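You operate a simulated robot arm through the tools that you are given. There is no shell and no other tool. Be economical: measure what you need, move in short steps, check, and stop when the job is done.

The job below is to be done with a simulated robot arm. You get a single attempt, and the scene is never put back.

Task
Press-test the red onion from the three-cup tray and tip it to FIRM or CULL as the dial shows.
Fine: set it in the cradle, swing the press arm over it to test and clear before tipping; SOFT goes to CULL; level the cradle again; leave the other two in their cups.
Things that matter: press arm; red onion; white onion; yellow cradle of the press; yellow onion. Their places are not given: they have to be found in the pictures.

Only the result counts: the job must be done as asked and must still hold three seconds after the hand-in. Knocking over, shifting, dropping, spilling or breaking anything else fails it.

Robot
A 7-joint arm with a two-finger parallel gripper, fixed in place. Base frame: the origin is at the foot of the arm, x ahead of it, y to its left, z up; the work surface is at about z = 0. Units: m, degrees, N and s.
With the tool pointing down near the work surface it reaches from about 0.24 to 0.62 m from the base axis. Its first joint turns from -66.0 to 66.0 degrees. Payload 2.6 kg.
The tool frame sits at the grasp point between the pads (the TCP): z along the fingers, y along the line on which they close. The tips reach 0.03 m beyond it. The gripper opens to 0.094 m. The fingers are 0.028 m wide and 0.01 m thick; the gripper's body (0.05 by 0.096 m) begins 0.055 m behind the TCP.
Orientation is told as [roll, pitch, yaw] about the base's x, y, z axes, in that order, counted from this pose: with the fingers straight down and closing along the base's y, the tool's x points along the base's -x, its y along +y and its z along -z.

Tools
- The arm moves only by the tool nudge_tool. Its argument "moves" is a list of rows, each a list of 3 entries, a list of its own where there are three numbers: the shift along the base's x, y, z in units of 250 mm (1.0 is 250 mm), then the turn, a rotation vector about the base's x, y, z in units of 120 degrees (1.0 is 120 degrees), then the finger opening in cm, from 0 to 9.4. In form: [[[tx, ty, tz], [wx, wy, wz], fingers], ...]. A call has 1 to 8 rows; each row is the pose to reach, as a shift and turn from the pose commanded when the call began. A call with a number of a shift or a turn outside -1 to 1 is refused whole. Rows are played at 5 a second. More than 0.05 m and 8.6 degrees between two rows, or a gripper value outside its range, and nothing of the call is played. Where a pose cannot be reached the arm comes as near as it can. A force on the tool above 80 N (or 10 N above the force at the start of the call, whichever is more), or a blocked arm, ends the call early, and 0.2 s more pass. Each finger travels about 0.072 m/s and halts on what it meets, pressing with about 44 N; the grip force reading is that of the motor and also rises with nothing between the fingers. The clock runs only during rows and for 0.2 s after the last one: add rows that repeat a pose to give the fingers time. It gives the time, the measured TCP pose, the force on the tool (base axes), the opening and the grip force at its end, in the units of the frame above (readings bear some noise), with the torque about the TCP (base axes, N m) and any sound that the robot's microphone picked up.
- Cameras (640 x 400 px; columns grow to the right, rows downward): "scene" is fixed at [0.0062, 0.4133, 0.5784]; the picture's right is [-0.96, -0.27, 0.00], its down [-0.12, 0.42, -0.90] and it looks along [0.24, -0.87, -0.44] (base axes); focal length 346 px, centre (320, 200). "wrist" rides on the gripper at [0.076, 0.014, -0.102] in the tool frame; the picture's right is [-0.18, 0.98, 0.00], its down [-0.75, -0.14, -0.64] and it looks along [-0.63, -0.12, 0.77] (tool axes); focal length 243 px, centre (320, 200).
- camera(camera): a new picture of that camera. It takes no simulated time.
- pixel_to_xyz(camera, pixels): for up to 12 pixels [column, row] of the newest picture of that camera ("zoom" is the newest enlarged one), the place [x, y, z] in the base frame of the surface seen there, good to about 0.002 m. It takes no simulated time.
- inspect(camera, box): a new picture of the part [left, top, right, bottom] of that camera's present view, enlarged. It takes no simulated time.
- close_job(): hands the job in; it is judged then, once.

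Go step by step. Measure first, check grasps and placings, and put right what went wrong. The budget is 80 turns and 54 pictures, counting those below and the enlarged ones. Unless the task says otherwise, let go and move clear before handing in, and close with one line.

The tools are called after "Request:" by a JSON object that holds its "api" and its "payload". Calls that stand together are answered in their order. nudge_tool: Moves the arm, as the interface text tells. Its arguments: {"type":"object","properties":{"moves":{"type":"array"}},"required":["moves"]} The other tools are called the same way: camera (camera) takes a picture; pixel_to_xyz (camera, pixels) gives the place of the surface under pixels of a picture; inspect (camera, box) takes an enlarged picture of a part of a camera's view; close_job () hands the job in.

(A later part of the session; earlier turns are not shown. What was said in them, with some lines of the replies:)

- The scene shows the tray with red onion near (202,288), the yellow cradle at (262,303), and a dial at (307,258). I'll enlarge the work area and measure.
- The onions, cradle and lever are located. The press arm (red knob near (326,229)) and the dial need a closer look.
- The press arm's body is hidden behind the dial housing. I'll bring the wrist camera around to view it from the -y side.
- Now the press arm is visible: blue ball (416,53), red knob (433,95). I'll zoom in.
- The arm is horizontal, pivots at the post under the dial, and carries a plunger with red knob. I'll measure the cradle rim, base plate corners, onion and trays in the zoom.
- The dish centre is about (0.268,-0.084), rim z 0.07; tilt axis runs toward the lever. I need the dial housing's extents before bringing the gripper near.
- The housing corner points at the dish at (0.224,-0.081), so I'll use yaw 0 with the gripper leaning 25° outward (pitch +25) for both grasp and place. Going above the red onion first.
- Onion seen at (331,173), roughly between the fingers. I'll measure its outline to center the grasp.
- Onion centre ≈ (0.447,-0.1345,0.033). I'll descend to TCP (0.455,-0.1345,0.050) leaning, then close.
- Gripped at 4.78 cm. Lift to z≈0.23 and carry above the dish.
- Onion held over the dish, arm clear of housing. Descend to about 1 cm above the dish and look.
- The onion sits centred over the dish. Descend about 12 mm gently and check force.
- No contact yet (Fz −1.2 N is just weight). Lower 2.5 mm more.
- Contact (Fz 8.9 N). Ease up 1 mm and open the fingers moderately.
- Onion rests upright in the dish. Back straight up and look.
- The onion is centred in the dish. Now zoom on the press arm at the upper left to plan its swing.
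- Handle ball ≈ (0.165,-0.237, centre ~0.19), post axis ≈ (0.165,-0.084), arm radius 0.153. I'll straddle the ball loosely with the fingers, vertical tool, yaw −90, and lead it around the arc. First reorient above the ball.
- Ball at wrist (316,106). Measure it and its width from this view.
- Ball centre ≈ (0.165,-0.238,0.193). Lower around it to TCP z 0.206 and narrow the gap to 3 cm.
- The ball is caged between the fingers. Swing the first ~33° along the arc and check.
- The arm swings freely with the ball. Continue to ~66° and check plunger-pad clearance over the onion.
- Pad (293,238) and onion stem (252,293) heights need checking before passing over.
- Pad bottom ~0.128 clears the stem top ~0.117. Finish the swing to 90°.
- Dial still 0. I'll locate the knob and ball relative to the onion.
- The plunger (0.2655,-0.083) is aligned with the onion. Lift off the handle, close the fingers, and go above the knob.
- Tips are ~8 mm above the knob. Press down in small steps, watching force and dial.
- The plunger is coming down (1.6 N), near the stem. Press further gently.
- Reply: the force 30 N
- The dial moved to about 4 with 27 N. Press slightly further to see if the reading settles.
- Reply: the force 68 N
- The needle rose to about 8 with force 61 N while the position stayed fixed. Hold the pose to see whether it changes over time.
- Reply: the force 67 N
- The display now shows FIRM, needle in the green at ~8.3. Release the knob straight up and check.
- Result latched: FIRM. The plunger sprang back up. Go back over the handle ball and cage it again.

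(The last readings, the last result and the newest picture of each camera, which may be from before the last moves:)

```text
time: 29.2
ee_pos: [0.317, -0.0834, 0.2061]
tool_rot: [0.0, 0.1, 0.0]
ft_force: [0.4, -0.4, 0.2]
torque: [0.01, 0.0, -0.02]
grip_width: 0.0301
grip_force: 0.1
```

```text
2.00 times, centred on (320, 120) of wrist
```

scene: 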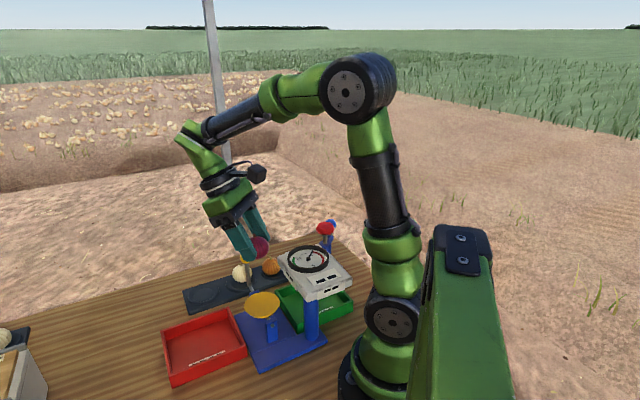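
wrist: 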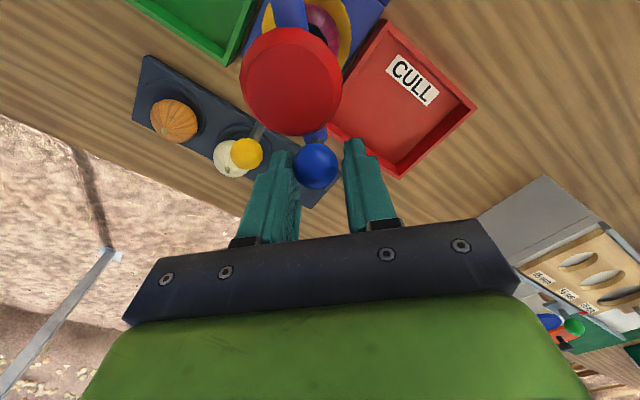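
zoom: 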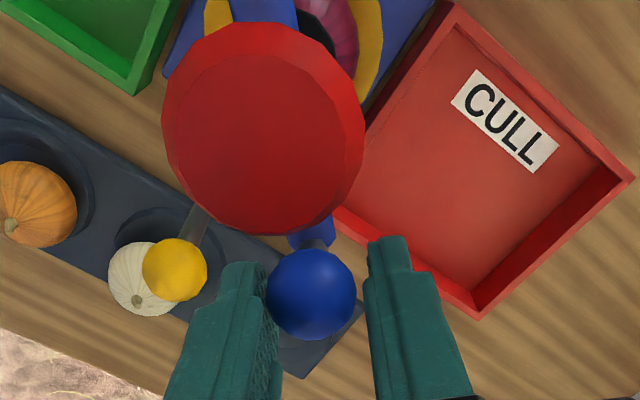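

Ball caged. Swing back along the reverse arc to the rest position.

Request:
{"api": "nudge_tool", "payload": {"moves": [[[-0.006, -0.086, 0], [0, 0, -0.0667], 3.0], [[-0.0245, -0.172, 0], [0, 0, -0.135], 3.0], [[-0.055, -0.2545, 0], [0, 0, -0.2033], 3.0], [[-0.097, -0.332, 0], [0, 0, -0.2717], 3.0], [[-0.15, -0.4025, 0], [0, 0, -0.34], 3.0], [[-0.212, -0.465, 0], [0, 0, -0.4083], 3.0], [[-0.282, -0.518, 0], [0, 0, -0.4767], 3.0], [[-0.36, -0.56, 0], [0, 0, -0.545], 3.0]]}}

Request:
{"api": "nudge_tool", "payload": {"moves": [[[-0.082, -0.031, 0], [0, 0, -0.0683], 3.0], [[-0.168, -0.05, 0], [0, 0, -0.1367], 3.0], [[-0.256, -0.056, 0], [0, 0, -0.205], 3.0], [[-0.262, -0.056, 0], [0, 0, -0.205], 3.0]]}}

Request:
{"api": "camera", "payload": {"camera": "scene"}}

```text
time: 31.0
ee_pos: [0.2271, -0.2239, 0.2047]
tool_rot: [-0.1, 0.0, -65.6]
ft_force: [-0.1, 0.8, -0.2]
torque: [0.04, 0.0, 0.0]
grip_width: 0.0304
grip_force: 0.6
```

```text
time: 32.0
ee_pos: [0.1624, -0.2366, 0.206]
tool_rot: [0.0, 0.0, -90.1]
ft_force: [-0.3, 0.7, 0.0]
torque: [-0.01, 0.01, -0.03]
grip_width: 0.0299
grip_force: 0.0
```

```text
17 pictures are left
```

scene: 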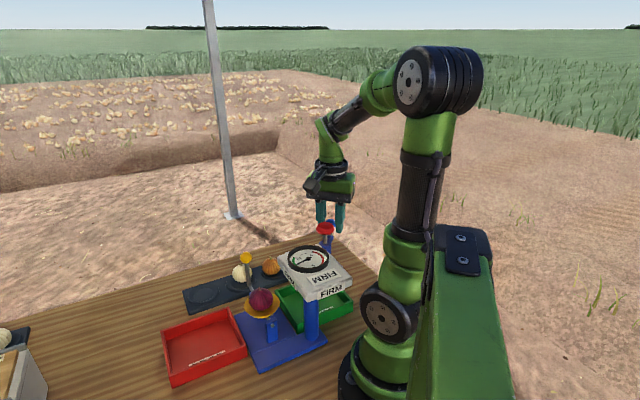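

The press arm is parked clear again and the dial shows FIRM. Now lift off and move above the lever's yellow ball with yaw −45 (closing along the tipping direction).

Request:
{"api": "nudge_tool", "payload": {"moves": [[[0, 0, 0], [0, 0, 0], 4.0], [[0, 0, 0.16], [0, 0, 0], 5.0], [[0, 0, 0.32], [0, 0, 0], 5.0]]}}

Request:
{"api": "nudge_tool", "payload": {"moves": [[[0.11, 0.06, 0], [0, 0, 0.0625], 5.0], [[0.22, 0.12, 0], [0, 0, 0.125], 5.0], [[0.33, 0.18, 0], [0, 0, 0.1875], 5.0], [[0.44, 0.24, 0], [0, 0, 0.25], 5.0], [[0.55, 0.3, -0.08], [0, 0, 0.3125], 5.0], [[0.658, 0.362, -0.16], [0, 0, 0.375], 5.0]]}}

Request:
{"api": "camera", "payload": {"camera": "wrist"}}

Request:
{"api": "inspect", "payload": {"camera": "scene", "box": [200, 200, 360, 320]}}

```text
time: 32.8
ee_pos: [0.1617, -0.2382, 0.2862]
tool_rot: [0.1, 0.0, -90.0]
ft_force: [-0.1, 0.8, 0.8]
torque: [0.02, -0.01, -0.01]
grip_width: 0.05
grip_force: 0.1
```

```text
time: 34.2
ee_pos: [0.3279, -0.1476, 0.2448]
tool_rot: [0.1, 0.0, -45.0]
ft_force: [0.0, -0.1, -0.1]
torque: [0.01, -0.03, -0.04]
grip_width: 0.0499
grip_force: 0.0
```

```text
16 pictures are left
```

wrist: 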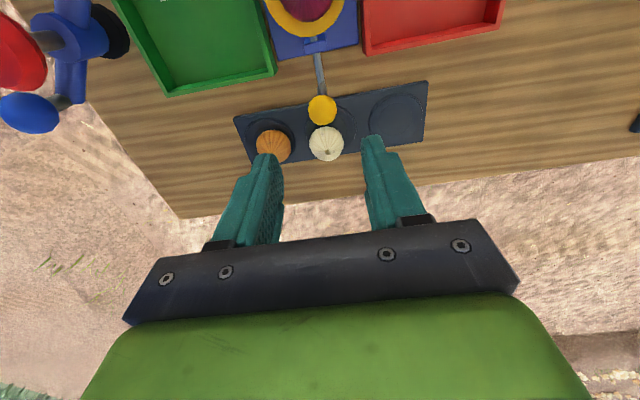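

```text
3.33 times, centred on (280, 260) of scene
```

zoom: 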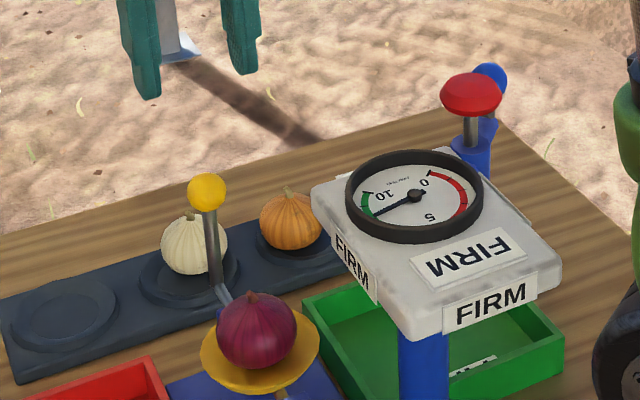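

Request:
{"api": "pixel_to_xyz", "payload": {"camera": "wrist", "pixels": [[322, 110], [310, 110], [334, 110], [322, 98], [322, 121], [320, 70], [315, 42]]}}

Request:
{"api": "pixel_to_xyz", "payload": {"camera": "zoom", "pixels": [[207, 192], [207, 178], [207, 207], [192, 192], [221, 192], [212, 250], [222, 290]]}}

```text
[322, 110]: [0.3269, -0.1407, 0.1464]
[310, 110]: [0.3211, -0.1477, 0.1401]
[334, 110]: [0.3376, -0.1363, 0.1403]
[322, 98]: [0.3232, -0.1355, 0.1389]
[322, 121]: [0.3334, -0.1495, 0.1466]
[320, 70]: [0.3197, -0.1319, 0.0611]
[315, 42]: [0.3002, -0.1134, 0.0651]
```

```text
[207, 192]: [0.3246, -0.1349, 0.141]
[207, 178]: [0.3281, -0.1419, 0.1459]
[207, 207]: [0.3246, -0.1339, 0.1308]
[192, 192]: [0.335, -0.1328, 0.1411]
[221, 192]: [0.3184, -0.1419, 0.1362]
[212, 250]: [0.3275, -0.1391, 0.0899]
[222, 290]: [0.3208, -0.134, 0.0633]
```

Ball centre ≈ (0.329,-0.144,0.138). Lower around it with tips just below its centre (TCP z 0.16).

Request:
{"api": "nudge_tool", "payload": {"moves": [[[0.006, 0.01, -0.14], [0, 0, 0], 5.0], [[0.006, 0.01, -0.26], [0, 0, 0], 5.0], [[0.006, 0.01, -0.34], [0, 0, 0], 5.0], [[0.006, 0.01, -0.34], [0, 0, 0], 4.0], [[0.006, 0.01, -0.34], [0, 0, 0], 3.2]]}}

Request:
{"api": "inspect", "payload": {"camera": "wrist", "box": [220, 20, 420, 220]}}

```text
time: 35.4
ee_pos: [0.3296, -0.1446, 0.1601]
tool_rot: [0.0, 0.0, -45.0]
ft_force: [0.6, 0.3, 1.1]
torque: [0.0, 0.03, 0.01]
grip_width: 0.032
grip_force: 0.1
```

```text
2.00 times, centred on (320, 120) of wrist
```

zoom: 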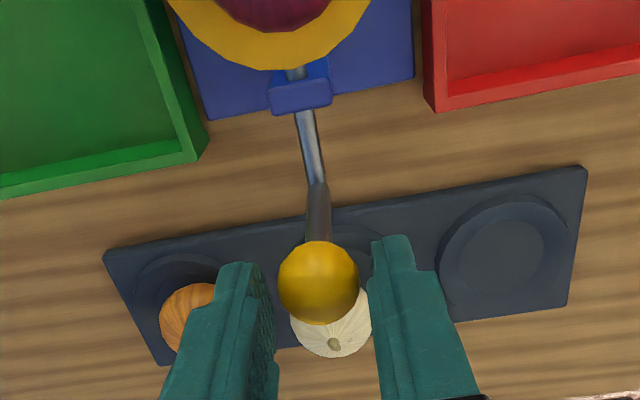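

Ball caged; green (FIRM) is on the left (−u). Tip toward FIRM to ~30° first.

Request:
{"api": "nudge_tool", "payload": {"moves": [[[-0.025, -0.025, 0], [0, 0, 0], 3.2], [[-0.047, -0.047, -0.004], [0, 0, 0], 3.2], [[-0.066, -0.066, -0.01], [0, 0, 0], 3.2], [[-0.084, -0.084, -0.019], [0, 0, 0], 3.2], [[-0.102, -0.102, -0.03], [0, 0, 0], 3.2], [[-0.119, -0.119, -0.042], [0, 0, 0], 3.2]]}}

Request:
{"api": "inspect", "payload": {"camera": "scene", "box": [200, 200, 360, 320]}}

```text
time: 36.8
ee_pos: [0.2992, -0.1738, 0.1514]
tool_rot: [-0.1, 0.0, -45.0]
ft_force: [0.7, -0.5, -0.2]
torque: [-0.01, 0.02, 0.0]
grip_width: 0.0318
grip_force: 0.5
```

```text
3.33 times, centred on (280, 260) of scene
```

zoom: 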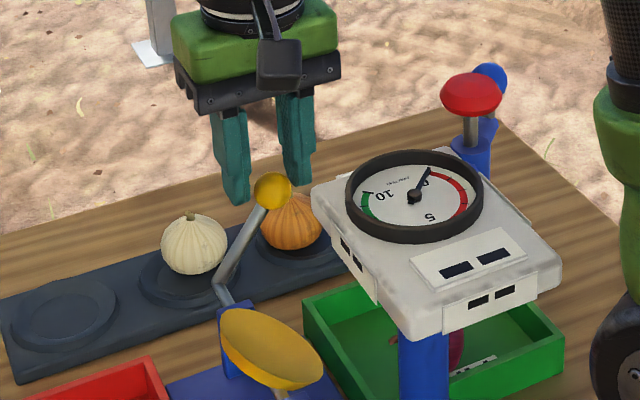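

The onion has rolled into the green tray (seen behind the post at (455,345)). Return the lever to level along the reverse path and centre it by closing gently to near ball width.

Request:
{"api": "nudge_tool", "payload": {"moves": [[[0.035, 0.035, 0.023], [0, 0, 0], 3.2], [[0.072, 0.072, 0.038], [0, 0, 0], 3.2], [[0.1, 0.1, 0.042], [0, 0, 0], 3.2], [[0.119, 0.119, 0.042], [0, 0, 0], 3.2], [[0.119, 0.119, 0.042], [0, 0, 0], 2.8], [[0.119, 0.119, 0.042], [0, 0, 0], 2.5]]}}

Request:
{"api": "inspect", "payload": {"camera": "scene", "box": [200, 200, 360, 320]}}

Request:
{"api": "inspect", "payload": {"camera": "wrist", "box": [220, 20, 420, 220]}}

```text
time: 38.2
ee_pos: [0.3291, -0.1442, 0.1607]
tool_rot: [0.0, -0.1, -45.1]
ft_force: [0.5, -0.1, 0.5]
torque: [0.0, -0.01, 0.02]
grip_width: 0.026
grip_force: 1.3
```

```text
3.33 times, centred on (280, 260) of scene
```

zoom: 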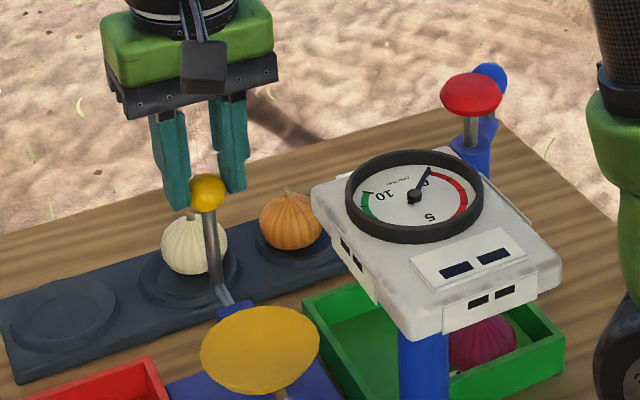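

```text
2.00 times, centred on (320, 120) of wrist
```

zoom: 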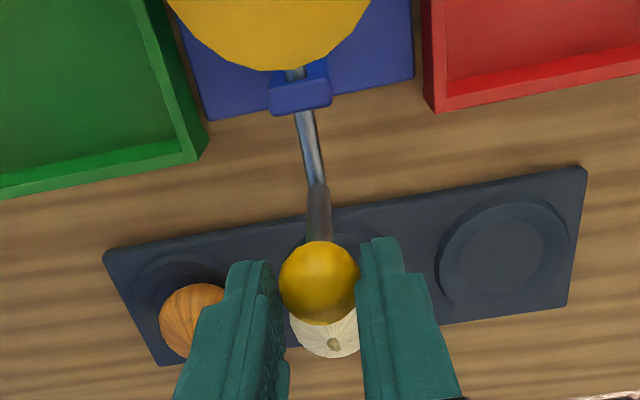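

Ball is back at the original pixel (207,192) and the onion rests in the green tray. Open and move up clear.

Request:
{"api": "nudge_tool", "payload": {"moves": [[[0, 0, 0], [0, 0, 0], 3.6], [[0, 0, 0], [0, 0, 0], 4.6], [[0, 0, 0.1], [0, 0, 0], 4.6], [[0, 0, 0.28], [0, 0, 0], 4.6], [[0, 0, 0.46], [0, 0, 0], 4.6], [[0, 0, 0.6], [0, 0, 0], 4.6], [[0, 0, 0.6], [0, 0, 0], 4.6]]}}

Request:
{"api": "inspect", "payload": {"camera": "scene", "box": [150, 210, 370, 390]}}

Request:
{"api": "camera", "payload": {"camera": "wrist"}}

```text
time: 39.8
ee_pos: [0.3292, -0.1451, 0.3117]
tool_rot: [0.1, 0.0, -45.0]
ft_force: [0.2, -0.6, 0.1]
torque: [0.06, -0.02, 0.0]
grip_width: 0.0462
grip_force: 0.0
```

```text
2.22 times, centred on (260, 300) of scene
```

zoom: 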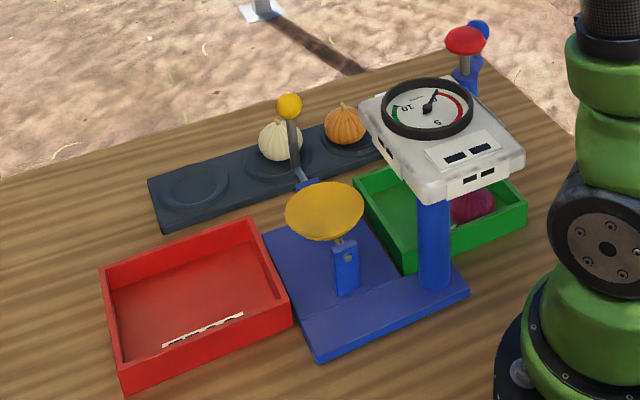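

```text
9 pictures are left
```

wrist: 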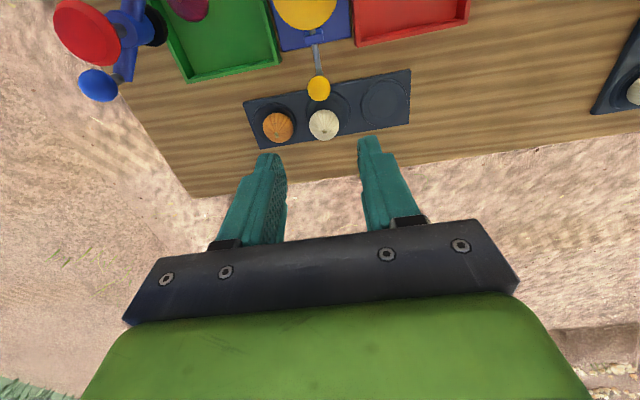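

The final views show the red onion resting in the green FIRM tray, the cradle level, the press arm parked, the other two onions in their cups and the gripper clear. Handing in.

Request:
{"api": "close_job", "payload": {}}

```text
The job is handed in.
```

The red onion tested FIRM on the dial and is in the FIRM tray; the cradle is level, the press arm is parked clear, and the white and yellow onions are still in their cups.
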